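You operate a simulated robot arm through the tools that you are given. There is no shell and no other tool. Be economical: measure what you need, move in short steps, check, and stop when the job is done.

The job below is to be done with a simulated two-armed robot. You get a single attempt, and the scene is never put back.

## Task
Push the lower bench drawer shut. Open the upper bench drawer, take the nut sign that says "hazels" from the top of the store bench and put it inside and shut the drawer again. Close the meter drawer. Push the belt drawer shut. Take the test weight marked "100 g" and put it on top of the sample box with the yellow stripe. Press the lane four button two times. Fetch the grey pot and set it on the shelf on the low hopper. Switch the feed belt switch off. Do these in any order. Set down upright: nut sign, test weight, grey pot.

The check looks at the end state, three seconds after you hand in, the way a careful person would. Anything else that was tipped, shoved, dropped, spilled or broken makes it a failure.

## Robot
Two 7-joint arms with fingered hands on one trunk, on a base that drives. Base frame: it is fixed to the floor where the robot stands at the start and does not move with it; the origin is under the middle of the robot, x ahead of it, y to its left, z up. Lengths are in m, angles in rad, forces in N, time in s.
The left shoulder is at the start at [0.04, 0.146, 0.98], the right one opposite. With the tool pointing down near the work surface each hand reaches from about 0.1 to 0.58 m from the robot's upright axis, wherever it stands, measured 20 degrees to its own side. Places, roughly: belt drawer [-1.6, -0.3, 0.6]; feed belt switch [-4.2, -2.4, 1.1]; grey pot (7x8x9 cm) [-4.3, -1.8, 0.7]; lane four button [-2.2, -1.5, 0.9]; lower bench drawer [0.8, -0.1, 0.6]; meter drawer [1, 1.1, 0.9]; nut sign [1, 0, 1]; sample box with the yellow stripe [1, 1, 0.25]; shelf on the low hopper (16x21 cm) [-4.34, -2.82, 0.84]; test weight [-2, -0.5, 1]; upper bench drawer [1, -0.1, 0.7]; upper bench drawer inside [1, -0.1, 0.7]. Payload 4 kg a hand.
The tool frame of a hand sits at the grasp point between the pads (the TCP): z along the fingers, y along the line on which they close. The tips reach 0.026 m beyond it. Largest opening 0.148 m; the body of the gripper starts 0.073 m behind the TCP. The gripper is a hand of 3 fingers: y runs from the thumb to the fingers, the wrist lies at [0, 0, -0.224] in the tool frame.
Orientation is that of the tool frame in the base frame, as [roll, pitch, yaw] about the fixed x, y, z axes, in that order (R = Rz(yaw) Ry(pitch) Rx(roll)). With the fingers straight down and closing along the base's y, the tool's x points along the base's -x, its y along +y and its z along -z.

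## Interface
- The arms move only by the tool play_rows. It takes "left_deltas", "right_deltas" or both (then of equal length, played together; a hand with none holds still); each is a list of rows, each an object (a shift or turn left out is 0) with "travel": the shift along the tool's x, y, z in m, a list of three; "delta_rot": the turn, a rotation vector about the tool's x, y, z in rad, a list of three. In form: [{"travel": [x, y, z], "delta_rot": [rx, ry, rz]}, ...]. A call has 1 to 10 rows; each row is the pose to reach, as a shift and turn from the pose commanded when the call began, along the tool's axes at that moment. Each row takes 0.2 s and may step no farther than 0.05 m and 0.15 rad from the row before; otherwise, the whole call is refused. A pose out of reach is approached as far as the arm can. The call stops where the force on the tool passes 40 N (or 10 N more than at its start, if that is more) or the arm is blocked; 0.2 s more then pass. In this call time passes only in rows, and 0.2 s behind the last. It gives the time, the measured TCP pose, the force on the tool (base axes), the opening and the grip force at its end, in the units of the frame above (readings bear some noise), with the torque about the TCP (base axes, N m) and any sound that the robot's microphone picked up.
- Cameras (640 x 400 px; columns grow to the right, rows downward): "scene" is now at [0.1097, -0.0045, 1.2175]; the picture's right is [-0.05, -1.00, 0.00], its down [-0.47, 0.02, -0.88] and it looks along [0.88, -0.04, -0.47] (base axes); focal length 240 px, centre (320, 200). "left" rides on the left gripper at [-0.068, -0.039, -0.09] in its tool frame; the picture's right is [0.50, -0.87, 0.00], its down [0.66, 0.38, -0.65] and it looks along [0.57, 0.33, 0.76] (tool axes); focal length 222 px, centre (320, 200). "right" rides on the right gripper at [0.068, -0.039, -0.09] in its tool frame; the picture's right is [0.50, 0.87, 0.00], its down [-0.66, 0.38, -0.65] and it looks along [-0.57, 0.33, 0.76] (tool axes); focal length 222 px, centre (320, 200).
- grab_frame(camera): a new picture of that camera. It takes no simulated time.
- raise_lower(by): slides the trunk up (or, below 0, down) by that many m; the arms and the scene camera ride with it, the base frame stays. It gives what a move gives, with no picture.
- drive_base(legs): drives the robot by 1 to 6 legs, each [ahead, left, turn to the left] in m, m and rad, along the robot's own axes; the way and the turn of a leg run together, so that a leg with both is an arc; at most 1.5 m and 3.142 rad a leg. The arms and the cameras ride along, it lands a little off, and it stops where it bumps. It gives what a move gives.
- finger_targets(finger1, finger2, thumb_bend, hand): sets how far each is bent, from 0 (flat) to 1 (curled in); at 0.3 the hand is open as for a grip, at 0.7 the pads meet at the TCP. One left out holds its place. A second passes; each finger stops where it meets its share of the squeeze, and holds until it gets a number again. It is the only way to open and close the hand. It gives what a move gives, with no picture; readings hold the bend of each and the force on the fingers (four entries, about 0 where the hand has none), thumb and palm.
- pan_tilt(pan, tilt): turns the head with the scene camera to pan (to the left, within 1.501 rad either way) and tilt (down, from -0.506 to 1.204), counted from straight ahead of the robot. It gives what a move gives.
- measure_at(camera, pixels): for up to 12 pixels [column, row] of the newest picture of that camera ("zoom" is the newest enlarged one), the place [x, y, z] in the base frame of the surface seen there, good to about 0.002 m. It takes no simulated time.
- close_up(camera, box): a new picture of the part [left, top, right, bottom] of that camera's present view, enlarged. It takes no simulated time.
- hand_in(): hands the job in; it is judged then, once.

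Keep the steps short. Do not move on a guess: measure, check each grasp and each placing, and mend mistakes. In all there are 131 turns and 146 pictures (those below and enlarged ones count). Leave the grippers open and the arms clear of the work at the hand-in unless told otherwise, and finish with a single line.

The tools are called after "Emit:" as name(argument=value, ...) on one line, values as JSON. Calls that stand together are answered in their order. play_rows: Moves the arms, as the interface text tells. Its arguments: {"type":"object","properties":{"left_deltas":{"type":"array"},"right_deltas":{"type":"array"}},"required":[]} The other tools are called the same way: raise_lower (by) slides the trunk up or down; finger_targets (finger1, finger2, thumb_bend, hand) moves the fingers one by one; drive_base (legs) drives the base; pan_tilt (pan, tilt) turns the head that bears the scene camera; grab_frame (camera) takes a picture; measure_at (camera, pixels) gives the place of the surface under pixels of a picture; close_up (camera, box) takes an enlarged picture of a part of a camera's view; hand_in () hands the job in.

At the start:

```text
time: 0.0
left_tool_pos: [0.4786, 0.1682, 1.144]
left_tool_rot: [3.141, 0.001, 3.139]
left_wrist_force: [-0.2, 0.0, 0.2]
left_moment: [0.03, -0.01, 0.0]
left_finger_gap: 0.148
left_grip_force: 0.1
left_shape: jaw
left_bend: [0.3, 0.3, 0.3]
left_finger forces: [0.1, 0.1, 0.0, 0.1, 0.0, 0.1]
right_tool_pos: [0.4191, -0.1658, 1.1064]
right_tool_rot: [-3.142, -0.001, -3.14]
right_wrist_force: [0.0, 0.0, -0.8]
right_moment: [0.0, 0.03, 0.0]
right_finger_gap: 0.1478
right_grip_force: 0.0
right_shape: jaw
right_bend: [0.3, 0.3, 0.3]
right_finger forces: [0.0, 0.0, 0.0, 0.0, 0.0, 0.1]
trunk travel left (down, up): [-0.15, 0.356]
robot x, y, heading: [0.0013, 0.0008, 0.002]
head pan, tilt: [-0.049, 0.492]
```

scene: 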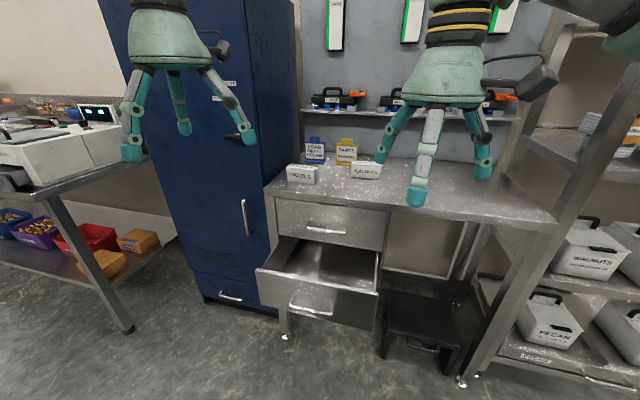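
right: 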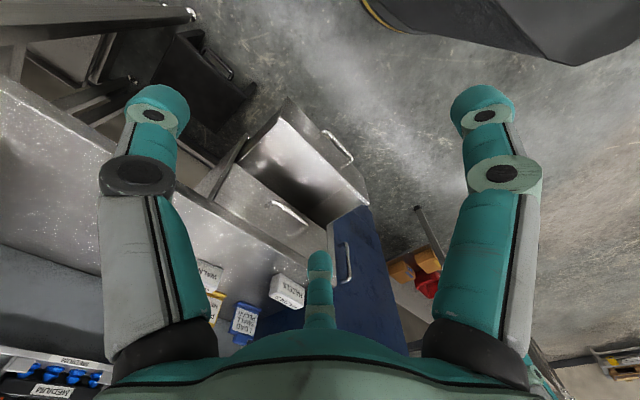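
left: 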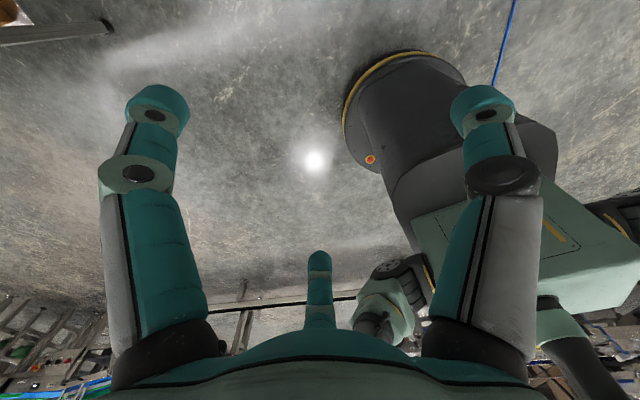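

I see the bench with the lower drawer open and signs on top. First I'll enlarge the bench area to read the signs and find the drawer handles.

Emit:
close_up(camera="scene", box=[230, 120, 430, 330])

Emit:
measure_at(camera="scene", pixels=[[300, 174], [366, 170], [325, 230], [310, 312], [257, 270], [378, 293], [276, 196], [388, 212], [314, 150], [346, 150], [300, 240], [330, 262]])

```text
1.90 times, centred on (330, 225) of scene
```

zoom: 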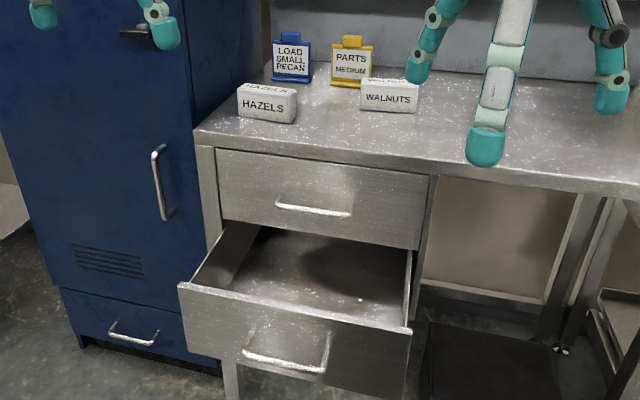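

```text
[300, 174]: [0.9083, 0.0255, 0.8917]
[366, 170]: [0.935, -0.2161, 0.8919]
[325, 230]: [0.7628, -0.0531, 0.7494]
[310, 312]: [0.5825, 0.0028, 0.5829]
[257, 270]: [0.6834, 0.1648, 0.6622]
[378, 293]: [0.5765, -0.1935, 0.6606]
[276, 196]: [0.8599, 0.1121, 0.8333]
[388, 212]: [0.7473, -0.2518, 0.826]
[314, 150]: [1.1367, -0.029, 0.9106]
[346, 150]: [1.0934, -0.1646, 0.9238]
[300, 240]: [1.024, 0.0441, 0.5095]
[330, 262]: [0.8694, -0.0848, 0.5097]
```

The drawer front is turned about 0.29 rad to me. I'll measure the handles and the hazels sign corners in the enlarged picture.

Emit:
measure_at(camera="zoom", pixels=[[239, 92], [294, 97], [240, 117], [292, 122], [254, 86], [278, 204], [314, 210], [349, 213], [245, 352], [285, 364], [324, 368], [424, 240]])

Emit:
pan_tilt(pan=0.8, tilt=0.5)

Emit:
grab_frame(camera="scene")

```text
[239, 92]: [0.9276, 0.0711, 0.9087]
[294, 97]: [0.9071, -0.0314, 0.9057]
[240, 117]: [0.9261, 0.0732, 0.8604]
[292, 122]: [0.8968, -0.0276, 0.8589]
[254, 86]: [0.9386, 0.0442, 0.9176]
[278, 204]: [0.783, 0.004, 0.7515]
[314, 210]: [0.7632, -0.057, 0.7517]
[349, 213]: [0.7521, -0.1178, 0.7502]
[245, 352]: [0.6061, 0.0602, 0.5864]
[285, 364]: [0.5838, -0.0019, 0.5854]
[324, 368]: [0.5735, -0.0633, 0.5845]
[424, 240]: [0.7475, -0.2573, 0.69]
```

```text
time: 1.2
left_tool_pos: [0.4787, 0.1689, 1.1443]
left_tool_rot: [-3.14, -0.001, 3.141]
left_wrist_force: [-1.1, 0.0, 0.5]
left_moment: [-0.02, -0.01, 0.0]
left_finger_gap: 0.148
left_grip_force: 0.0
left_shape: jaw
left_bend: [0.3, 0.3, 0.3]
left_finger forces: [0.0, 0.1, 0.0, 0.0, 0.0, 0.0]
right_tool_pos: [0.4194, -0.1669, 1.106]
right_tool_rot: [3.142, 0.002, -3.141]
right_wrist_force: [0.5, -0.1, 0.4]
right_moment: [-0.04, -0.02, 0.03]
right_finger_gap: 0.1479
right_grip_force: 0.1
right_shape: jaw
right_bend: [0.3, 0.3, 0.3]
right_finger forces: [0.0, 0.1, 0.1, 0.0, 0.1, 0.1]
trunk travel left (down, up): [-0.15, 0.356]
robot x, y, heading: [0.0004, -0.0021, 0.004]
head pan, tilt: [0.799, 0.499]
```

```text
141 pictures are left
```

scene: 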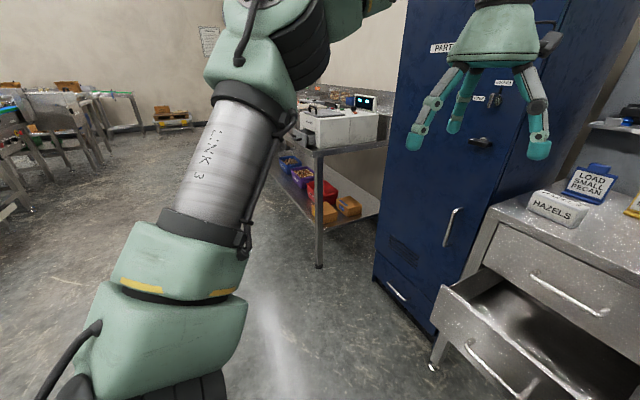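

The meter drawer sits on the table to the left; that comes later. I'll turn to face the bench squarely and look at it again.

Emit:
drive_base(legs=[[0, 0, -0.27]])

Emit:
pan_tilt(pan=0.15, tilt=0.6)

Emit:
grab_frame(camera="scene")

```text
time: 2.5
left_tool_pos: [0.5053, 0.0327, 1.1447]
left_tool_rot: [3.14, 0.0, 2.867]
left_wrist_force: [-0.6, 0.3, 0.4]
left_moment: [0.01, 0.04, -0.02]
left_finger_gap: 0.148
left_grip_force: 0.0
left_shape: jaw
left_bend: [0.3, 0.3, 0.3]
left_finger forces: [0.0, 0.1, 0.1, 0.1, 0.0, 0.0]
right_tool_pos: [0.3572, -0.2743, 1.1058]
right_tool_rot: [-3.141, 0.001, 2.868]
right_wrist_force: [-0.5, -1.0, -0.6]
right_moment: [-0.01, 0.01, 0.03]
right_finger_gap: 0.1479
right_grip_force: 0.0
right_shape: jaw
right_bend: [0.3, 0.3, 0.3]
right_finger forces: [0.1, 0.0, 0.0, 0.0, 0.1, 0.1]
trunk travel left (down, up): [-0.15, 0.356]
robot x, y, heading: [0.0011, 0.0026, -0.275]
head pan, tilt: [0.799, 0.499]
```

```text
time: 3.5
left_tool_pos: [0.5059, 0.0332, 1.1445]
left_tool_rot: [-3.141, -0.001, 2.868]
left_wrist_force: [0.0, 0.8, 0.3]
left_moment: [0.01, -0.02, 0.01]
left_finger_gap: 0.1479
left_grip_force: 0.0
left_shape: jaw
left_bend: [0.3, 0.3, 0.3]
left_finger forces: [0.1, 0.0, 0.0, 0.0, 0.0, 0.0]
right_tool_pos: [0.3587, -0.2745, 1.1066]
right_tool_rot: [3.142, -0.001, 2.867]
right_wrist_force: [-0.2, -0.1, -0.2]
right_moment: [-0.01, -0.01, -0.02]
right_finger_gap: 0.1478
right_grip_force: 0.0
right_shape: jaw
right_bend: [0.3, 0.3, 0.3]
right_finger forces: [0.0, 0.0, 0.0, 0.1, 0.0, 0.1]
trunk travel left (down, up): [-0.15, 0.356]
robot x, y, heading: [0.0002, -0.0009, -0.276]
head pan, tilt: [0.15, 0.6]
```

```text
140 pictures are left
```

scene: 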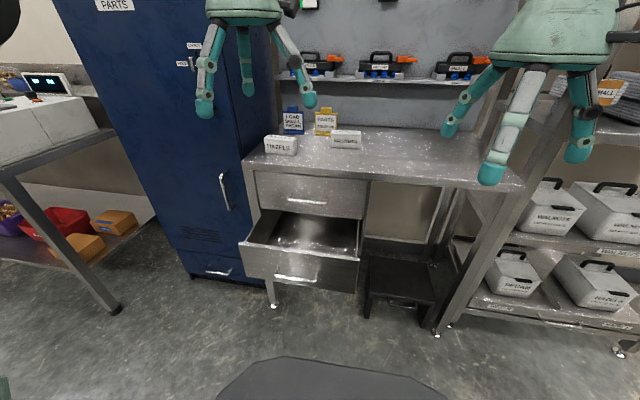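

I'll measure the drawer fronts precisely for yaw and depth.

Emit:
measure_at(camera="scene", pixels=[[250, 262], [300, 267], [345, 272], [264, 188], [310, 192], [355, 196], [275, 276], [300, 281], [320, 282], [286, 198], [307, 201], [325, 204]])

Emit:
close_up(camera="scene", box=[230, 100, 390, 300])

```text
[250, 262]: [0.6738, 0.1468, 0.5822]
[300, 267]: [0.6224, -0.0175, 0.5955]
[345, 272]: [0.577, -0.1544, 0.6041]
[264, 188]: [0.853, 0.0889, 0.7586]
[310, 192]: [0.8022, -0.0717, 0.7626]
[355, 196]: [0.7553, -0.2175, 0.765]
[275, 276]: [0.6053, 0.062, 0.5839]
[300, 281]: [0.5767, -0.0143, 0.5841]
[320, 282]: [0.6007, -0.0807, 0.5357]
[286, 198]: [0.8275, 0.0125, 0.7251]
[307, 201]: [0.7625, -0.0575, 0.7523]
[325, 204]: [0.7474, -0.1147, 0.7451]
```

```text
2.00 times, centred on (310, 200) of scene
```

zoom: 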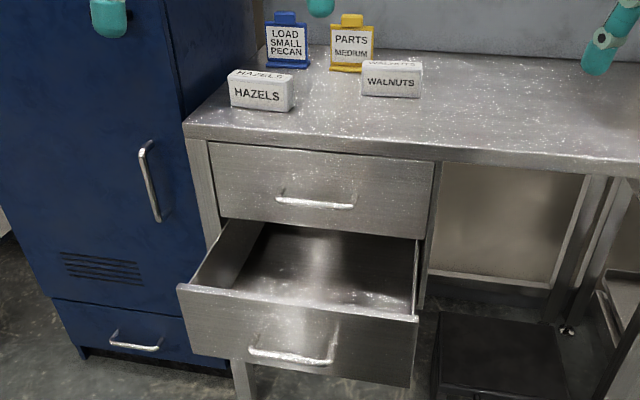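

Front yaw is 0.31. I'll finish the turn, close the left hand, then lower it pointing forward in front of the lower drawer (face at 0.598 m ahead, 0.173 m left).

Emit:
drive_base(legs=[[0, 0, -0.034]])

Emit:
finger_targets(hand="left", finger1=0.7, finger2=0.7, thumb_bend=0.7)

Emit:
play_rows(left_deltas=[{"travel": [0, 0, 0.045], "delta_rot": [0, -0.15, 0]}, {"travel": [0, 0, 0.09], "delta_rot": [0, -0.3, 0]}, {"travel": [0, 0, 0.135], "delta_rot": [0, -0.45, 0]}, {"travel": [0, 0, 0.18], "delta_rot": [0, -0.6, 0]}, {"travel": [0, 0, 0.225], "delta_rot": [0, -0.75, 0]}, {"travel": [0, 0, 0.27], "delta_rot": [0, -0.9, 0]}, {"travel": [0, 0, 0.315], "delta_rot": [0, -1.05, 0]}, {"travel": [0, 0, 0.36], "delta_rot": [0, -1.2, 0]}, {"travel": [0, 0, 0.405], "delta_rot": [0, -1.35, 0]}, {"travel": [0, 0, 0.45], "delta_rot": [0, -1.5, 0]}])

```text
time: 4.3
left_tool_pos: [0.5074, 0.0159, 1.1436]
left_tool_rot: [-3.142, 0.001, 2.832]
left_wrist_force: [-0.2, -0.1, -0.4]
left_moment: [-0.01, -0.01, 0.03]
left_finger_gap: 0.1481
left_grip_force: 0.2
left_shape: jaw
left_bend: [0.3, 0.3, 0.3]
left_finger forces: [0.1, 0.0, 0.1, 0.0, 0.0, 0.1]
right_tool_pos: [0.3485, -0.2856, 1.1069]
right_tool_rot: [-3.141, -0.001, 2.833]
right_wrist_force: [-0.4, -0.6, 0.0]
right_moment: [0.03, 0.01, -0.01]
right_finger_gap: 0.1481
right_grip_force: 0.0
right_shape: jaw
right_bend: [0.3, 0.3, 0.3]
right_finger forces: [0.0, 0.0, 0.1, 0.0, 0.0, 0.0]
trunk travel left (down, up): [-0.15, 0.356]
robot x, y, heading: [0.0025, -0.0007, -0.31]
head pan, tilt: [0.15, 0.6]
```

```text
time: 5.3
left_tool_pos: [0.5076, 0.0142, 1.1441]
left_tool_rot: [-3.14, 0.0, 2.834]
left_wrist_force: [0.8, 0.6, 0.2]
left_moment: [-0.04, -0.03, 0.05]
left_finger_gap: 0.0003
left_grip_force: 0.0
left_shape: fingers
left_bend: [0.69, 0.69, 0.7]
left_finger forces: [0.0, 0.0, 0.0, 0.0, 0.0, 0.0]
right_tool_pos: [0.3484, -0.2871, 1.1066]
right_tool_rot: [-3.141, 0.001, 2.832]
right_wrist_force: [-0.1, 0.3, -0.3]
right_moment: [0.0, 0.04, -0.01]
right_finger_gap: 0.1477
right_grip_force: 0.1
right_shape: jaw
right_bend: [0.3, 0.3, 0.3]
right_finger forces: [0.0, 0.0, 0.0, 0.0, 0.0, 0.1]
trunk travel left (down, up): [-0.15, 0.356]
robot x, y, heading: [0.0034, -0.0013, -0.311]
head pan, tilt: [0.15, 0.6]
```

```text
time: 7.5
left_tool_pos: [0.4758, -0.0585, 0.923]
left_tool_rot: [-2.898, 1.338, -3.051]
left_wrist_force: [0.1, 0.4, 0.3]
left_moment: [-0.01, 0.0, -0.03]
left_finger_gap: 0.0
left_grip_force: 0.2
left_shape: fingers
left_bend: [0.7, 0.69, 0.7]
left_finger forces: [0.1, 0.0, 0.0, 0.0, 0.0, 0.0]
left hand out of reach, approached as far as the arm can: row 6, 7, 8, 9, 10
right_tool_pos: [0.3483, -0.2837, 1.1078]
right_tool_rot: [-3.139, 0.001, 2.834]
right_wrist_force: [0.5, -0.1, 0.6]
right_moment: [-0.07, 0.01, 0.03]
right_finger_gap: 0.1479
right_grip_force: 0.0
right_shape: jaw
right_bend: [0.3, 0.3, 0.3]
right_finger forces: [0.0, 0.0, 0.1, 0.1, 0.0, 0.0]
trunk travel left (down, up): [-0.15, 0.356]
robot x, y, heading: [0.0023, -0.0004, -0.312]
head pan, tilt: [0.15, 0.6]
```

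The arm is cramped that close. I'll back the base up 0.25 m and extend the hand forward a bit to see whether it then follows.

Emit:
drive_base(legs=[[-0.25, 0, 0]])

Emit:
play_rows(left_deltas=[{"travel": [0, 0, 0.04]}, {"travel": [0, 0, 0.08]}, {"travel": [0, 0, 0.12]}, {"travel": [0, 0, 0.16]}])

```text
time: 9.3
left_tool_pos: [0.2423, 0.0098, 0.9292]
left_tool_rot: [-2.881, 1.348, -3.042]
left_wrist_force: [-0.2, -0.2, 0.3]
left_moment: [-0.01, -0.02, 0.0]
left_finger_gap: 0.0001
left_grip_force: 0.0
left_shape: fingers
left_bend: [0.7, 0.69, 0.7]
left_finger forces: [0.0, 0.0, 0.0, 0.1, 0.0, 0.0]
right_tool_pos: [0.118, -0.212, 1.1074]
right_tool_rot: [3.141, 0.0, 2.833]
right_wrist_force: [0.2, -0.5, 0.9]
right_moment: [0.0, 0.0, 0.0]
right_finger_gap: 0.1481
right_grip_force: 0.1
right_shape: jaw
right_bend: [0.3, 0.3, 0.3]
right_finger forces: [0.1, 0.1, 0.1, 0.0, 0.0, 0.0]
trunk travel left (down, up): [-0.15, 0.356]
robot x, y, heading: [-0.2304, 0.0795, -0.31]
head pan, tilt: [0.15, 0.6]
```

```text
time: 10.3
left_tool_pos: [0.393, -0.0552, 0.9246]
left_tool_rot: [-2.927, 1.325, -3.067]
left_wrist_force: [0.1, 0.1, -0.1]
left_moment: [-0.01, 0.0, -0.01]
left_finger_gap: 0.0
left_grip_force: 0.2
left_shape: fingers
left_bend: [0.7, 0.69, 0.7]
left_finger forces: [0.0, 0.0, 0.1, 0.0, 0.1, 0.0]
left hand out of reach, approached as far as the arm can: row 1, 2, 3, 4
right_tool_pos: [0.1199, -0.2123, 1.1054]
right_tool_rot: [3.141, -0.003, 2.834]
right_wrist_force: [1.1, 0.4, 0.0]
right_moment: [-0.02, 0.01, 0.02]
right_finger_gap: 0.1477
right_grip_force: 0.0
right_shape: jaw
right_bend: [0.3, 0.3, 0.3]
right_finger forces: [0.0, 0.1, 0.0, 0.1, 0.0, 0.1]
trunk travel left (down, up): [-0.15, 0.356]
robot x, y, heading: [-0.2286, 0.0695, -0.31]
head pan, tilt: [0.15, 0.6]
```

It moved forward but stays at z 0.925, with the hand pitched. I'll try a 45° downward pitch with a lowering.

Emit:
play_rows(left_deltas=[{"travel": [0.03, 0, 0], "delta_rot": [0, 0.12, 0]}, {"travel": [0.06, 0, 0], "delta_rot": [0, 0.24, 0]}, {"travel": [0.09, 0, 0], "delta_rot": [0, 0.36, 0]}, {"travel": [0.12, 0, 0], "delta_rot": [0, 0.48, 0]}, {"travel": [0.15, 0, 0], "delta_rot": [0, 0.6, 0]}])

Emit:
grab_frame(camera="scene")

```text
time: 11.5
left_tool_pos: [0.3596, -0.056, 0.7818]
left_tool_rot: [-3.063, 0.751, 3.041]
left_wrist_force: [-0.2, 0.2, 0.8]
left_moment: [0.01, 0.0, -0.02]
left_finger_gap: 0.0
left_grip_force: 0.1
left_shape: fingers
left_bend: [0.7, 0.69, 0.7]
left_finger forces: [0.0, 0.0, 0.1, 0.0, 0.0, 0.1]
right_tool_pos: [0.1199, -0.2115, 1.1064]
right_tool_rot: [3.141, -0.003, 2.831]
right_wrist_force: [0.2, 0.6, -0.1]
right_moment: [-0.03, 0.02, 0.0]
right_finger_gap: 0.1479
right_grip_force: 0.0
right_shape: jaw
right_bend: [0.3, 0.3, 0.3]
right_finger forces: [0.0, 0.1, 0.0, 0.0, 0.1, 0.0]
trunk travel left (down, up): [-0.15, 0.356]
robot x, y, heading: [-0.2297, 0.0735, -0.309]
head pan, tilt: [0.15, 0.6]
```

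```text
138 pictures are left
```

scene: 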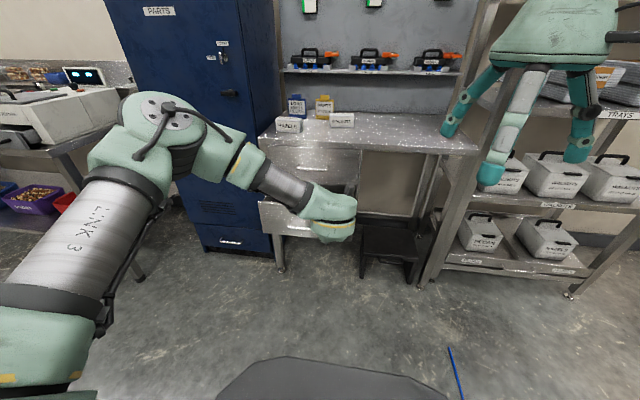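

The hand now follows commands, pitched 45°. I'll drive ahead 0.15 m and then bring the fingertips to just in front of the lower drawer's face at z≈0.63.

Emit:
drive_base(legs=[[0.15, 0, 0]])

Emit:
play_rows(left_deltas=[{"travel": [0.0189, 0.0308, 0.0269]}, {"travel": [0.0378, 0.0616, 0.0538]}, {"travel": [0.0567, 0.0923, 0.0806]}, {"travel": [0.0756, 0.1231, 0.1075]}])

Emit:
grab_frame(camera="scene")

```text
time: 12.9
left_tool_pos: [0.5037, -0.1032, 0.7809]
left_tool_rot: [-3.063, 0.752, 3.039]
left_wrist_force: [-0.1, 0.2, -0.6]
left_moment: [-0.01, 0.03, -0.01]
left_finger_gap: 0.0
left_grip_force: 0.0
left_shape: fingers
left_bend: [0.7, 0.69, 0.7]
left_finger forces: [0.1, 0.1, 0.0, 0.0, 0.0, 0.0]
right_tool_pos: [0.263, -0.2597, 1.106]
right_tool_rot: [-3.141, -0.002, 2.831]
right_wrist_force: [0.0, -1.3, -0.1]
right_moment: [0.05, 0.01, -0.01]
right_finger_gap: 0.1481
right_grip_force: 0.0
right_shape: jaw
right_bend: [0.3, 0.3, 0.3]
right_finger forces: [0.0, 0.1, 0.1, 0.0, 0.0, 0.1]
trunk travel left (down, up): [-0.15, 0.356]
robot x, y, heading: [-0.0866, 0.0268, -0.312]
head pan, tilt: [0.15, 0.6]
```

```text
time: 13.9
left_tool_pos: [0.5459, 0.0043, 0.6472]
left_tool_rot: [-3.07, 0.746, 3.037]
left_wrist_force: [0.2, -1.1, 0.1]
left_moment: [0.0, 0.03, -0.01]
left_finger_gap: 0.0
left_grip_force: 0.0
left_shape: fingers
left_bend: [0.7, 0.69, 0.7]
left_finger forces: [0.0, 0.0, 0.1, 0.1, 0.0, 0.0]
left hand out of reach, approached as far as the arm can: row 4
right_tool_pos: [0.263, -0.2609, 1.1069]
right_tool_rot: [3.139, -0.001, 2.831]
right_wrist_force: [-0.5, 0.3, -0.2]
right_moment: [0.0, 0.0, 0.02]
right_finger_gap: 0.1479
right_grip_force: 0.0
right_shape: jaw
right_bend: [0.3, 0.3, 0.3]
right_finger forces: [0.0, 0.1, 0.0, 0.1, 0.0, 0.0]
trunk travel left (down, up): [-0.15, 0.356]
robot x, y, heading: [-0.0886, 0.028, -0.31]
head pan, tilt: [0.15, 0.6]
```

```text
137 pictures are left
```

scene: 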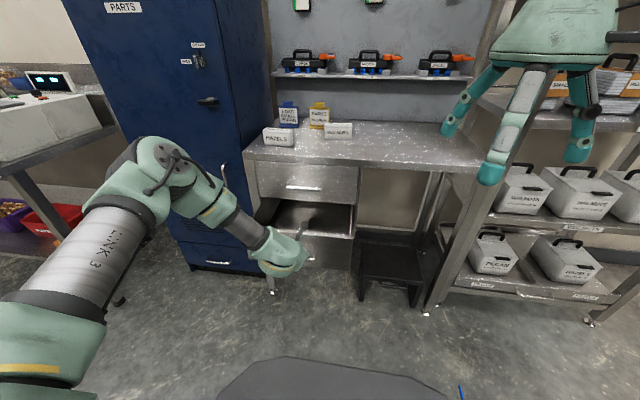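

Fingertips are ~6 cm before the face at z 0.63. I push along the drawer's direction now.

Emit:
play_rows(left_deltas=[{"travel": [-0.0286, -0.0062, 0.0272]}, {"travel": [-0.0572, -0.0124, 0.0545]}, {"travel": [-0.0857, -0.0186, 0.0817]}, {"travel": [-0.1143, -0.0248, 0.109]}, {"travel": [-0.1429, -0.031, 0.1362]}, {"travel": [-0.1643, -0.0357, 0.1566]}, {"travel": [-0.1786, -0.0388, 0.17]}])

Emit:
grab_frame(camera="scene")

```text
time: 15.5
left_tool_pos: [0.739, -0.0577, 0.6466]
left_tool_rot: [-3.064, 0.752, 3.04]
left_wrist_force: [-0.7, -0.1, -0.4]
left_moment: [-0.03, -0.02, 0.01]
left_finger_gap: 0.0
left_grip_force: 0.0
left_shape: fingers
left_bend: [0.7, 0.69, 0.7]
left_finger forces: [0.0, 0.1, 0.0, 0.0, 0.1, 0.1]
left hand out of reach, approached as far as the arm can: row 6, 7
right_tool_pos: [0.264, -0.2586, 1.1057]
right_tool_rot: [3.138, 0.0, 2.832]
right_wrist_force: [-0.6, -0.1, -0.2]
right_moment: [-0.01, -0.01, -0.01]
right_finger_gap: 0.1481
right_grip_force: 0.1
right_shape: jaw
right_bend: [0.3, 0.3, 0.3]
right_finger forces: [0.1, 0.0, 0.0, 0.0, 0.0, 0.0]
trunk travel left (down, up): [-0.15, 0.356]
robot x, y, heading: [-0.081, 0.0286, -0.309]
head pan, tilt: [0.15, 0.6]
```

```text
136 pictures are left
```

scene: 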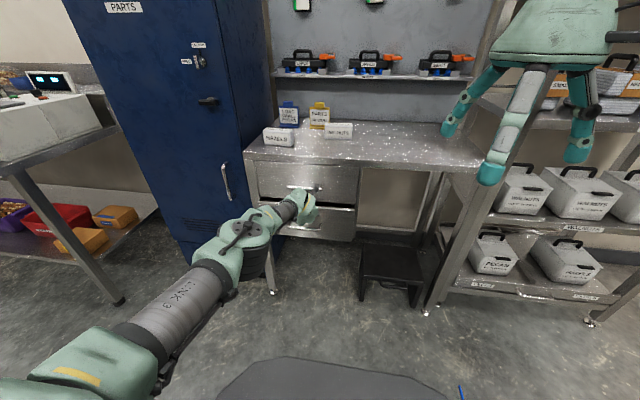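

The drawer is nearly in (tip at 0.74, closed face ≈0.786), but the palm could soon meet the upper handle. I'll back off, move the fingertips right of both handles and lower, drive 0.08 closer, and finish the push there.

Emit:
play_rows(left_deltas=[{"travel": [0.0353, 0.0077, -0.0335]}, {"travel": [0.051, -0.0341, -0.0271]}, {"travel": [0.0667, -0.0761, -0.0203]}, {"travel": [0.0828, -0.118, -0.0134]}])

Emit:
drive_base(legs=[[0.08, 0, 0]])

Emit:
grab_frame(camera="scene")

```text
time: 16.5
left_tool_pos: [0.6518, -0.1672, 0.6073]
left_tool_rot: [-3.067, 0.755, 3.037]
left_wrist_force: [0.3, 0.3, -0.3]
left_moment: [0.0, 0.02, -0.04]
left_finger_gap: 0.0
left_grip_force: 0.1
left_shape: fingers
left_bend: [0.7, 0.69, 0.7]
left_finger forces: [0.0, 0.0, 0.1, 0.1, 0.0, 0.1]
right_tool_pos: [0.2629, -0.2611, 1.106]
right_tool_rot: [3.137, 0.001, 2.83]
right_wrist_force: [-0.4, -0.4, 0.4]
right_moment: [0.01, -0.04, -0.01]
right_finger_gap: 0.1478
right_grip_force: 0.1
right_shape: jaw
right_bend: [0.3, 0.3, 0.3]
right_finger forces: [0.0, 0.0, 0.0, 0.0, 0.0, 0.0]
trunk travel left (down, up): [-0.15, 0.356]
robot x, y, heading: [-0.0868, 0.0326, -0.309]
head pan, tilt: [0.15, 0.6]
```

```text
time: 17.5
left_tool_pos: [0.7289, -0.1905, 0.608]
left_tool_rot: [-3.064, 0.754, 3.041]
left_wrist_force: [0.7, 0.0, -1.1]
left_moment: [0.0, 0.0, 0.02]
left_finger_gap: 0.0003
left_grip_force: 0.0
left_shape: fingers
left_bend: [0.7, 0.69, 0.7]
left_finger forces: [0.0, 0.0, 0.1, 0.0, 0.1, 0.0]
right_tool_pos: [0.339, -0.284, 1.1054]
right_tool_rot: [-3.14, -0.002, 2.833]
right_wrist_force: [0.0, -0.2, 0.1]
right_moment: [-0.02, 0.06, 0.0]
right_finger_gap: 0.1479
right_grip_force: 0.1
right_shape: jaw
right_bend: [0.3, 0.3, 0.3]
right_finger forces: [0.0, 0.0, 0.0, 0.0, 0.0, 0.0]
trunk travel left (down, up): [-0.15, 0.356]
robot x, y, heading: [-0.0084, 0.0021, -0.313]
head pan, tilt: [0.15, 0.6]
```

```text
135 pictures are left
```

scene: 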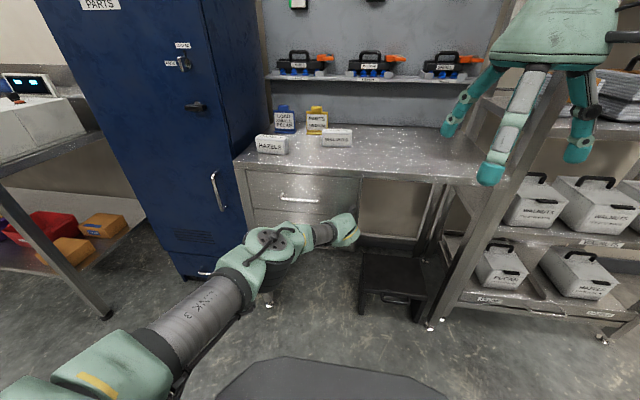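

TCP is at 0.752 ahead, tip ≈0.77. A few more small pushes until contact force shows it is shut.

Emit:
play_rows(left_deltas=[{"travel": [-0.0107, -0.0023, 0.0102]}, {"travel": [-0.0214, -0.0047, 0.0204]}, {"travel": [-0.0321, -0.007, 0.0306]}, {"travel": [-0.0393, -0.0085, 0.0374]}])

Emit:
close_up(camera="scene", box=[220, 150, 380, 300])

```text
time: 18.5
left_tool_pos: [0.7391, -0.1882, 0.6075]
left_tool_rot: [-3.063, 0.753, 3.04]
left_wrist_force: [-2.8, -0.1, -1.0]
left_moment: [0.03, 0.05, 0.02]
left_finger_gap: 0.0001
left_grip_force: 1.9
left_shape: fingers
left_bend: [0.7, 0.69, 0.7]
left_finger forces: [4.0, 0.0, 0.0, 0.0, 0.1, 0.0]
left hand out of reach, approached as far as the arm can: row 1, 2, 3, 4
right_tool_pos: [0.3399, -0.2822, 1.1065]
right_tool_rot: [3.141, 0.001, 2.832]
right_wrist_force: [0.3, -0.4, -0.4]
right_moment: [0.01, 0.0, 0.04]
right_finger_gap: 0.1482
right_grip_force: 0.0
right_shape: jaw
right_bend: [0.3, 0.3, 0.3]
right_finger forces: [0.0, 0.0, 0.1, 0.1, 0.0, 0.0]
trunk travel left (down, up): [-0.15, 0.356]
robot x, y, heading: [-0.0066, -0.0004, -0.308]
head pan, tilt: [0.15, 0.6]
```

```text
2.67 times, centred on (300, 225) of scene
```

zoom: 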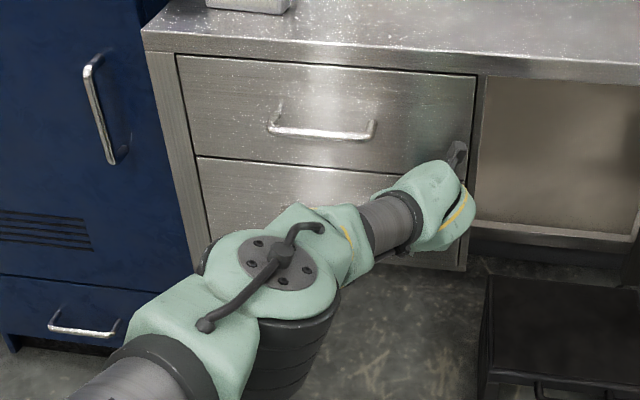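

It looks flush. I'll measure points on the lower and upper fronts to check.

Emit:
measure_at(camera="zoom", pixels=[[230, 185], [260, 190], [330, 178], [215, 120], [260, 150], [430, 130], [270, 125], [370, 130], [320, 133]])

```text
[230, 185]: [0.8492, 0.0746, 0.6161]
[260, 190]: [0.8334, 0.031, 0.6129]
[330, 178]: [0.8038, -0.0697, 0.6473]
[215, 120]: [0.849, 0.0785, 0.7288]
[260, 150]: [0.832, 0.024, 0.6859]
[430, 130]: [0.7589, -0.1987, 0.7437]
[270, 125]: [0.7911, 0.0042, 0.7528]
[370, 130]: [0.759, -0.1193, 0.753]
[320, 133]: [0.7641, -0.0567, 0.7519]
```

The lower drawer is shut (both fronts at 0.785). Next I retreat and roll the left hand 90° so it closes across the upper handle bar (bar centre [0.764, -0.057, 0.752]).

Emit:
play_rows(left_deltas=[{"travel": [-0.0002, 0.0151, -0.0188], "delta_rot": [0, 0, -0.15]}, {"travel": [-0.0005, 0.0302, -0.0376], "delta_rot": [0, 0, -0.3]}, {"travel": [-0.0007, 0.0452, -0.0564], "delta_rot": [0, 0, -0.45]}, {"travel": [-0.001, 0.0603, -0.0752], "delta_rot": [0, 0, -0.6]}, {"travel": [-0.0012, 0.0754, -0.094], "delta_rot": [0, 0, -0.75]}, {"travel": [-0.0014, 0.0905, -0.1129], "delta_rot": [0, 0, -0.9]}, {"travel": [-0.0017, 0.1056, -0.1317], "delta_rot": [0, 0, -1.05]}, {"travel": [-0.0019, 0.1206, -0.1505], "delta_rot": [0, 0, -1.2]}, {"travel": [-0.0022, 0.1357, -0.1693], "delta_rot": [0, 0, -1.35]}, {"travel": [-0.0024, 0.1508, -0.1881], "delta_rot": [0, 0, -1.5]}])

Emit:
finger_targets(hand="left", finger1=0.5, finger2=0.5, thumb_bend=0.5)

Emit:
grab_frame(camera="scene")

Emit:
grab_frame(camera="left")

```text
time: 20.7
left_tool_pos: [0.6406, -0.012, 0.7394]
left_tool_rot: [-2.388, -0.011, -1.775]
left_wrist_force: [-1.0, 0.1, -0.5]
left_moment: [-0.01, -0.02, 0.01]
left_finger_gap: 0.0002
left_grip_force: 0.0
left_shape: fingers
left_bend: [0.7, 0.69, 0.7]
left_finger forces: [0.0, 0.0, 0.0, 0.1, 0.1, 0.0]
right_tool_pos: [0.3385, -0.2836, 1.107]
right_tool_rot: [-3.141, 0.0, 2.833]
right_wrist_force: [0.6, 0.6, -0.4]
right_moment: [-0.03, 0.02, 0.0]
right_finger_gap: 0.1481
right_grip_force: 0.1
right_shape: jaw
right_bend: [0.3, 0.3, 0.3]
right_finger forces: [0.1, 0.0, 0.0, 0.0, 0.0, 0.0]
trunk travel left (down, up): [-0.15, 0.356]
robot x, y, heading: [-0.0051, 0.0067, -0.307]
head pan, tilt: [0.15, 0.6]
```

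```text
time: 21.7
left_tool_pos: [0.6414, -0.0128, 0.7384]
left_tool_rot: [-2.385, -0.009, -1.776]
left_wrist_force: [0.1, 0.2, -0.4]
left_moment: [0.01, 0.0, 0.0]
left_finger_gap: 0.0615
left_grip_force: 0.0
left_shape: fingers
left_bend: [0.5, 0.5, 0.5]
left_finger forces: [0.0, 0.0, 0.0, 0.1, 0.0, 0.0]
right_tool_pos: [0.3396, -0.284, 1.1063]
right_tool_rot: [-3.141, 0.0, 2.834]
right_wrist_force: [-0.3, -1.2, 0.7]
right_moment: [-0.03, 0.0, 0.0]
right_finger_gap: 0.1478
right_grip_force: 0.1
right_shape: jaw
right_bend: [0.3, 0.3, 0.3]
right_finger forces: [0.1, 0.0, 0.0, 0.0, 0.0, 0.1]
trunk travel left (down, up): [-0.15, 0.356]
robot x, y, heading: [-0.0062, 0.0049, -0.311]
head pan, tilt: [0.15, 0.6]
```

```text
133 pictures are left
```

scene: 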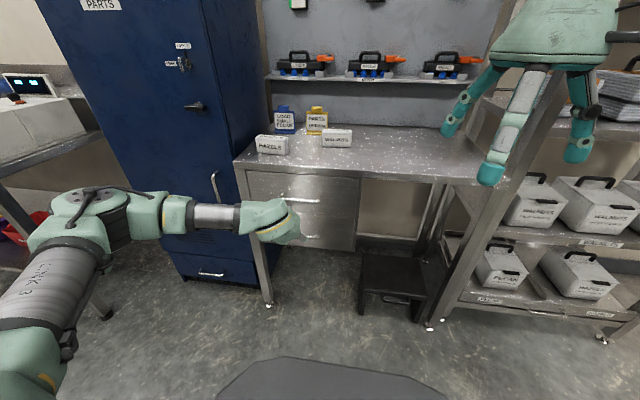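

```text
132 pictures are left
```

left: 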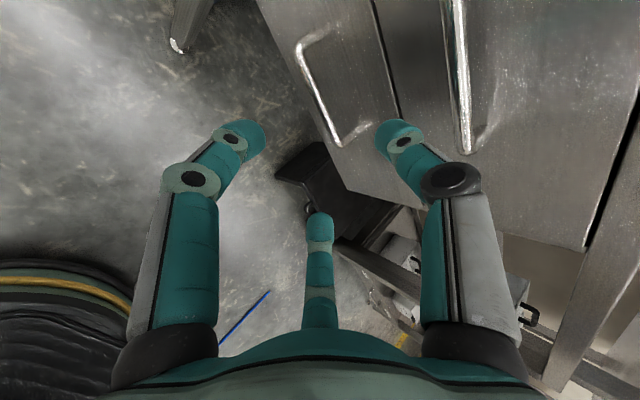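

The hand now closes in the vertical plane with the thumb up-forward. I'll set the thumb nearly closed and the fingers open so the thumb can slide behind the bar, and move to a standoff.

Emit:
finger_targets(hand="left", finger1=0.4, finger2=0.4, thumb_bend=0.62)

Emit:
play_rows(left_deltas=[{"travel": [0.0043, -0.0355, -0.0017], "delta_rot": [0, 0.022, 0.023]}, {"travel": [0.0086, -0.071, -0.0034], "delta_rot": [0, 0.044, 0.047]}, {"travel": [0.0129, -0.1066, -0.0051], "delta_rot": [-0.001, 0.066, 0.07]}])

Emit:
close_up(camera="scene", box=[220, 130, 380, 270])

Emit:
grab_frame(camera="left")

```text
time: 22.7
left_tool_pos: [0.6403, -0.0127, 0.7382]
left_tool_rot: [-2.387, -0.009, -1.775]
left_wrist_force: [0.0, -0.5, 1.3]
left_moment: [0.0, 0.01, 0.01]
left_finger_gap: 0.0614
left_grip_force: 0.0
left_shape: fingers
left_bend: [0.4, 0.4, 0.62]
left_finger forces: [0.0, 0.0, 0.1, 0.1, 0.0, 0.1]
right_tool_pos: [0.3395, -0.2837, 1.1059]
right_tool_rot: [3.141, 0.001, 2.832]
right_wrist_force: [1.2, 0.9, 0.7]
right_moment: [0.03, 0.02, -0.02]
right_finger_gap: 0.148
right_grip_force: 0.1
right_shape: jaw
right_bend: [0.3, 0.3, 0.3]
right_finger forces: [0.1, 0.0, 0.1, 0.1, 0.1, 0.0]
trunk travel left (down, up): [-0.15, 0.356]
robot x, y, heading: [-0.0102, 0.0028, -0.31]
head pan, tilt: [0.15, 0.6]
```

```text
time: 23.5
left_tool_pos: [0.7107, -0.0371, 0.8149]
left_tool_rot: [-2.386, -0.008, -1.874]
left_wrist_force: [0.0, 0.1, 0.8]
left_moment: [-0.01, 0.02, 0.03]
left_finger_gap: 0.0615
left_grip_force: 0.2
left_shape: fingers
left_bend: [0.4, 0.4, 0.62]
left_finger forces: [0.0, 0.0, 0.1, 0.1, 0.0, 0.1]
right_tool_pos: [0.3394, -0.2839, 1.107]
right_tool_rot: [-3.141, 0.0, 2.833]
right_wrist_force: [1.3, 0.2, -0.3]
right_moment: [-0.02, 0.0, 0.0]
right_finger_gap: 0.1481
right_grip_force: 0.1
right_shape: jaw
right_bend: [0.3, 0.3, 0.3]
right_finger forces: [0.0, 0.0, 0.1, 0.0, 0.0, 0.0]
trunk travel left (down, up): [-0.15, 0.356]
robot x, y, heading: [-0.0106, 0.0054, -0.305]
head pan, tilt: [0.15, 0.6]
```

```text
2.86 times, centred on (300, 200) of scene
```

zoom: 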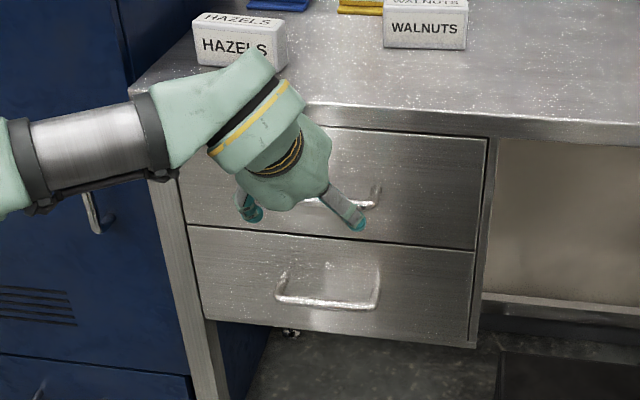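

```text
130 pictures are left
```

left: 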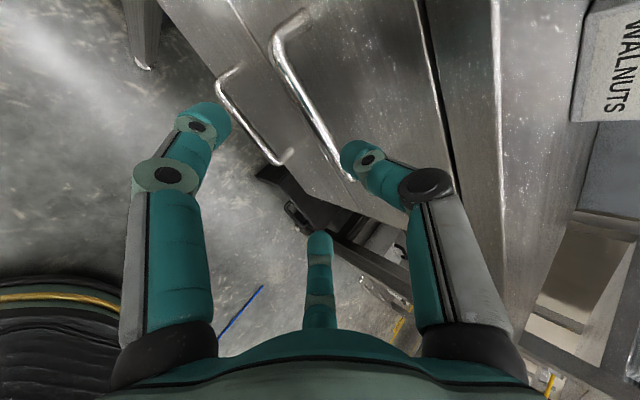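

I'll measure the thumb tip (365,158) and handle points in the left hand's view to check where they'll meet.

Emit:
measure_at(camera="left", pixels=[[350, 160], [365, 158], [380, 175], [280, 60], [310, 110], [340, 160], [300, 15], [205, 125], [225, 115], [318, 238], [330, 130]])

```text
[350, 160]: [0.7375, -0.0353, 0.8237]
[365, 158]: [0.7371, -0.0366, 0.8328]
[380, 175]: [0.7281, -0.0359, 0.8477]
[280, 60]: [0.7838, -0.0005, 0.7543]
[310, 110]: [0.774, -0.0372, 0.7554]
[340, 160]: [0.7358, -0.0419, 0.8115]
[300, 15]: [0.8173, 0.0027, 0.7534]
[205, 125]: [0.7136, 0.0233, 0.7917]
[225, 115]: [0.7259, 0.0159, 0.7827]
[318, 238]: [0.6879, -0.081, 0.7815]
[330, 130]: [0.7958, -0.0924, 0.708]
```

Thumb sits about 1.5 cm off the tool line toward the face. I advance 0.08 m along the fingers so the thumb goes behind the bar.

Emit:
play_rows(left_deltas=[{"travel": [0, -0.004, 0.03]}, {"travel": [0, -0.004, 0.055]}, {"travel": [0, -0.004, 0.07]}, {"travel": [0, -0.004, 0.08]}])

Emit:
grab_frame(camera="left")

Emit:
close_up(camera="scene", box=[220, 130, 380, 270])

```text
time: 24.5
left_tool_pos: [0.7661, -0.0557, 0.7587]
left_tool_rot: [-2.385, -0.01, -1.872]
left_wrist_force: [-0.8, -0.8, 0.1]
left_moment: [0.0, 0.02, -0.02]
left_finger_gap: 0.0618
left_grip_force: 0.1
left_shape: fingers
left_bend: [0.4, 0.4, 0.62]
left_finger forces: [0.0, 0.1, 0.0, 0.1, 0.1, 0.1]
right_tool_pos: [0.3388, -0.2822, 1.1071]
right_tool_rot: [-3.142, 0.0, 2.831]
right_wrist_force: [0.7, 0.2, 0.2]
right_moment: [0.0, 0.02, 0.01]
right_finger_gap: 0.1482
right_grip_force: 0.1
right_shape: jaw
right_bend: [0.3, 0.3, 0.3]
right_finger forces: [0.0, 0.0, 0.0, 0.1, 0.1, 0.0]
trunk travel left (down, up): [-0.15, 0.356]
robot x, y, heading: [-0.0102, 0.0022, -0.31]
head pan, tilt: [0.15, 0.6]
```

```text
129 pictures are left
```

left: 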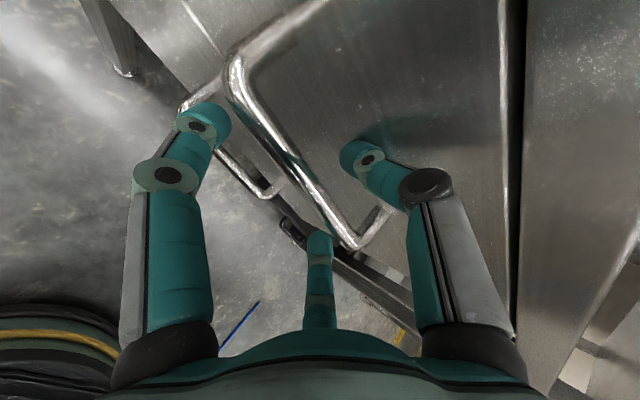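

```text
2.86 times, centred on (300, 200) of scene
```

zoom: 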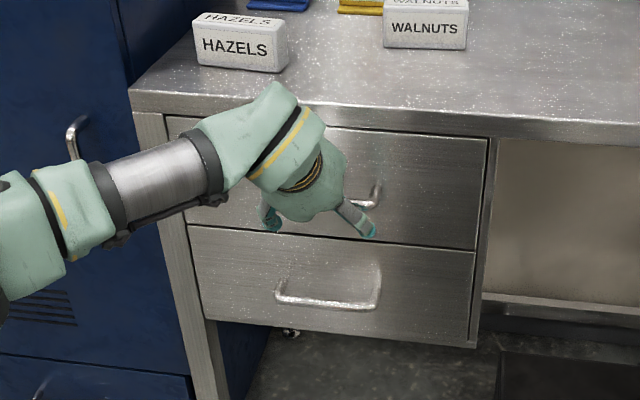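

The bar runs between thumb and fingers. I close the hand on it.

Emit:
finger_targets(hand="left", finger1=0.75, finger2=0.75, thumb_bend=0.72)

Emit:
grab_frame(camera="left")

```text
time: 25.5
left_tool_pos: [0.7663, -0.0562, 0.7561]
left_tool_rot: [-2.391, -0.007, -1.873]
left_wrist_force: [-2.4, 0.5, -18.2]
left_moment: [0.03, 0.06, -0.03]
left_finger_gap: 0.0058
left_grip_force: 11.3
left_shape: fingers
left_bend: [0.64, 0.64, 0.71]
left_finger forces: [9.4, 9.4, 0.1, 0.0, 2.3, 0.0]
right_tool_pos: [0.3411, -0.2841, 1.1058]
right_tool_rot: [-3.142, -0.004, 2.833]
right_wrist_force: [-0.6, -0.1, -0.2]
right_moment: [0.02, 0.01, -0.02]
right_finger_gap: 0.1477
right_grip_force: 0.1
right_shape: jaw
right_bend: [0.3, 0.3, 0.3]
right_finger forces: [0.0, 0.0, 0.0, 0.0, 0.0, 0.0]
trunk travel left (down, up): [-0.15, 0.356]
robot x, y, heading: [-0.0149, 0.0006, -0.314]
head pan, tilt: [0.15, 0.6]
```

```text
127 pictures are left
```

left: 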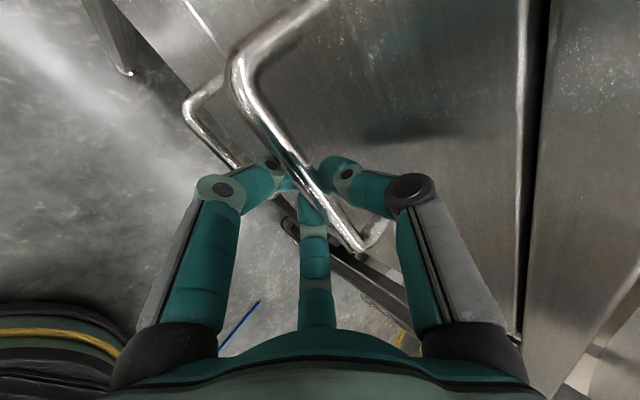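

Firm grip on the bar. I pull straight back 0.20 m.

Emit:
play_rows(left_deltas=[{"travel": [0, 0.0146, -0.0136]}, {"travel": [0, 0.0366, -0.0341]}, {"travel": [0, 0.0585, -0.0546]}, {"travel": [0, 0.0804, -0.075]}, {"travel": [0, 0.1023, -0.0955]}, {"travel": [0, 0.1243, -0.1159]}, {"travel": [0, 0.1462, -0.1364]}, {"travel": [0, 0.1608, -0.15]}])

Emit:
close_up(camera="scene", box=[200, 120, 400, 280])

```text
time: 27.3
left_tool_pos: [0.5523, 0.0099, 0.7542]
left_tool_rot: [-2.392, -0.007, -1.875]
left_wrist_force: [0.9, 4.5, -16.7]
left_moment: [0.08, 0.06, 0.05]
left_finger_gap: 0.0062
left_grip_force: 9.9
left_shape: fingers
left_bend: [0.64, 0.71, 0.71]
left_finger forces: [8.0, 9.9, 0.0, 0.0, 2.6, 0.0]
right_tool_pos: [0.3408, -0.2834, 1.1057]
right_tool_rot: [3.141, -0.002, 2.831]
right_wrist_force: [-0.3, 0.3, 0.4]
right_moment: [0.0, 0.01, 0.02]
right_finger_gap: 0.1479
right_grip_force: 0.0
right_shape: jaw
right_bend: [0.3, 0.3, 0.3]
right_finger forces: [0.0, 0.1, 0.1, 0.0, 0.1, 0.0]
trunk travel left (down, up): [-0.15, 0.356]
robot x, y, heading: [-0.01, 0.0045, -0.31]
head pan, tilt: [0.15, 0.6]
```

```text
2.50 times, centred on (300, 200) of scene
```

zoom: 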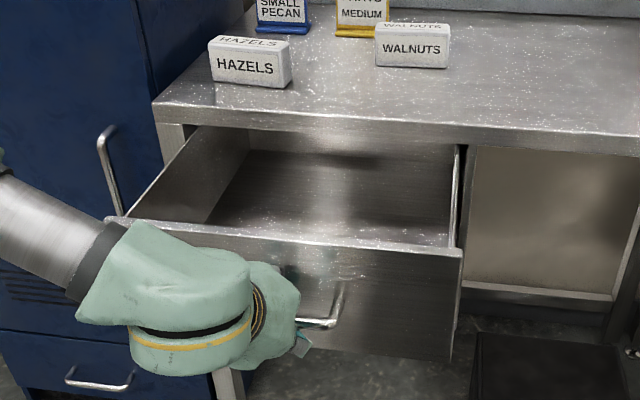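

The drawer is open. I release as I came in and withdraw along the finger direction.

Emit:
finger_targets(hand="left", finger1=0.4, finger2=0.4, thumb_bend=0.62)

Emit:
play_rows(left_deltas=[{"travel": [0, -0.002, -0.03]}, {"travel": [0, -0.004, -0.06]}, {"travel": [0, -0.004, -0.1]}, {"travel": [0, -0.034, -0.13]}, {"travel": [0, -0.064, -0.15]}])

Emit:
grab_frame(camera="scene")

```text
time: 28.3
left_tool_pos: [0.5545, 0.0094, 0.7578]
left_tool_rot: [-2.387, -0.01, -1.874]
left_wrist_force: [-0.6, -0.8, -0.7]
left_moment: [-0.02, 0.05, 0.01]
left_finger_gap: 0.0615
left_grip_force: 0.1
left_shape: fingers
left_bend: [0.4, 0.4, 0.62]
left_finger forces: [0.0, 0.0, 0.0, 0.1, 0.0, 0.0]
right_tool_pos: [0.3393, -0.2829, 1.1071]
right_tool_rot: [3.141, 0.0, 2.832]
right_wrist_force: [-0.3, -0.6, 0.0]
right_moment: [0.03, 0.01, -0.01]
right_finger_gap: 0.1479
right_grip_force: 0.1
right_shape: jaw
right_bend: [0.3, 0.3, 0.3]
right_finger forces: [0.0, 0.1, 0.0, 0.1, 0.0, 0.0]
trunk travel left (down, up): [-0.15, 0.356]
robot x, y, heading: [-0.0104, 0.0031, -0.303]
head pan, tilt: [0.15, 0.6]
```

```text
time: 29.5
left_tool_pos: [0.5018, 0.0267, 0.9077]
left_tool_rot: [-2.385, -0.008, -1.872]
left_wrist_force: [0.8, -0.7, -0.7]
left_moment: [0.01, -0.04, 0.04]
left_finger_gap: 0.0617
left_grip_force: 0.1
left_shape: fingers
left_bend: [0.4, 0.4, 0.62]
left_finger forces: [0.0, 0.0, 0.0, 0.1, 0.0, 0.0]
right_tool_pos: [0.3387, -0.2823, 1.1063]
right_tool_rot: [-3.14, 0.001, 2.833]
right_wrist_force: [0.9, 0.3, 0.5]
right_moment: [0.02, 0.04, -0.01]
right_finger_gap: 0.1477
right_grip_force: 0.1
right_shape: jaw
right_bend: [0.3, 0.3, 0.3]
right_finger forces: [0.1, 0.0, 0.0, 0.0, 0.0, 0.0]
trunk travel left (down, up): [-0.15, 0.356]
robot x, y, heading: [-0.0063, 0.0053, -0.313]
head pan, tilt: [0.15, 0.6]
```

```text
125 pictures are left
```

scene: 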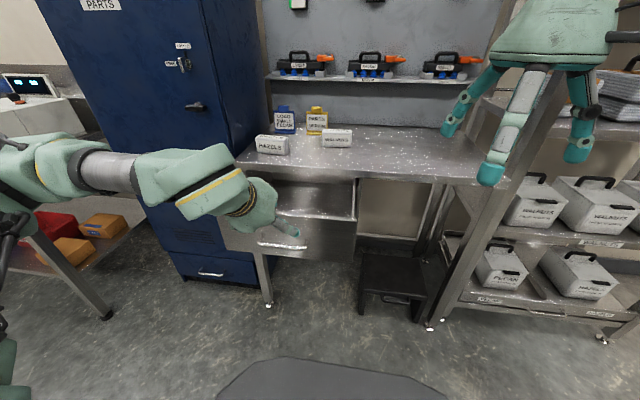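

Next the sign. I'll measure the sign, cabinet front, bench leg and the base's rim, to see how far I may drive in.

Emit:
close_up(camera="scene", box=[200, 100, 380, 310])

Emit:
measure_at(camera="scene", pixels=[[258, 148], [286, 152], [258, 138], [288, 140], [262, 135], [283, 137], [210, 268], [190, 200], [268, 303], [320, 358], [240, 375], [400, 375]])

```text
1.90 times, centred on (290, 205) of scene
```

zoom: 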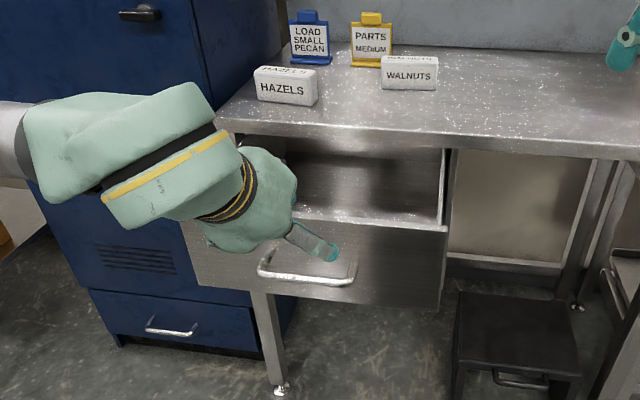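

```text
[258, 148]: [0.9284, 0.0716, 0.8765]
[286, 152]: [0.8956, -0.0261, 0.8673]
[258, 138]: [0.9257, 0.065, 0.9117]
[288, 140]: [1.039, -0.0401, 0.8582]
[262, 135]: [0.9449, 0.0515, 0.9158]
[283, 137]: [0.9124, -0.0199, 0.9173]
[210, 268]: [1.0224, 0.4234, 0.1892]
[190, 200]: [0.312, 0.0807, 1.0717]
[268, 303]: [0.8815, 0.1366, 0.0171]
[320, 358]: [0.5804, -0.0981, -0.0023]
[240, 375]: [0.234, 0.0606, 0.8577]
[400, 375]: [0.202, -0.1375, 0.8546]
```

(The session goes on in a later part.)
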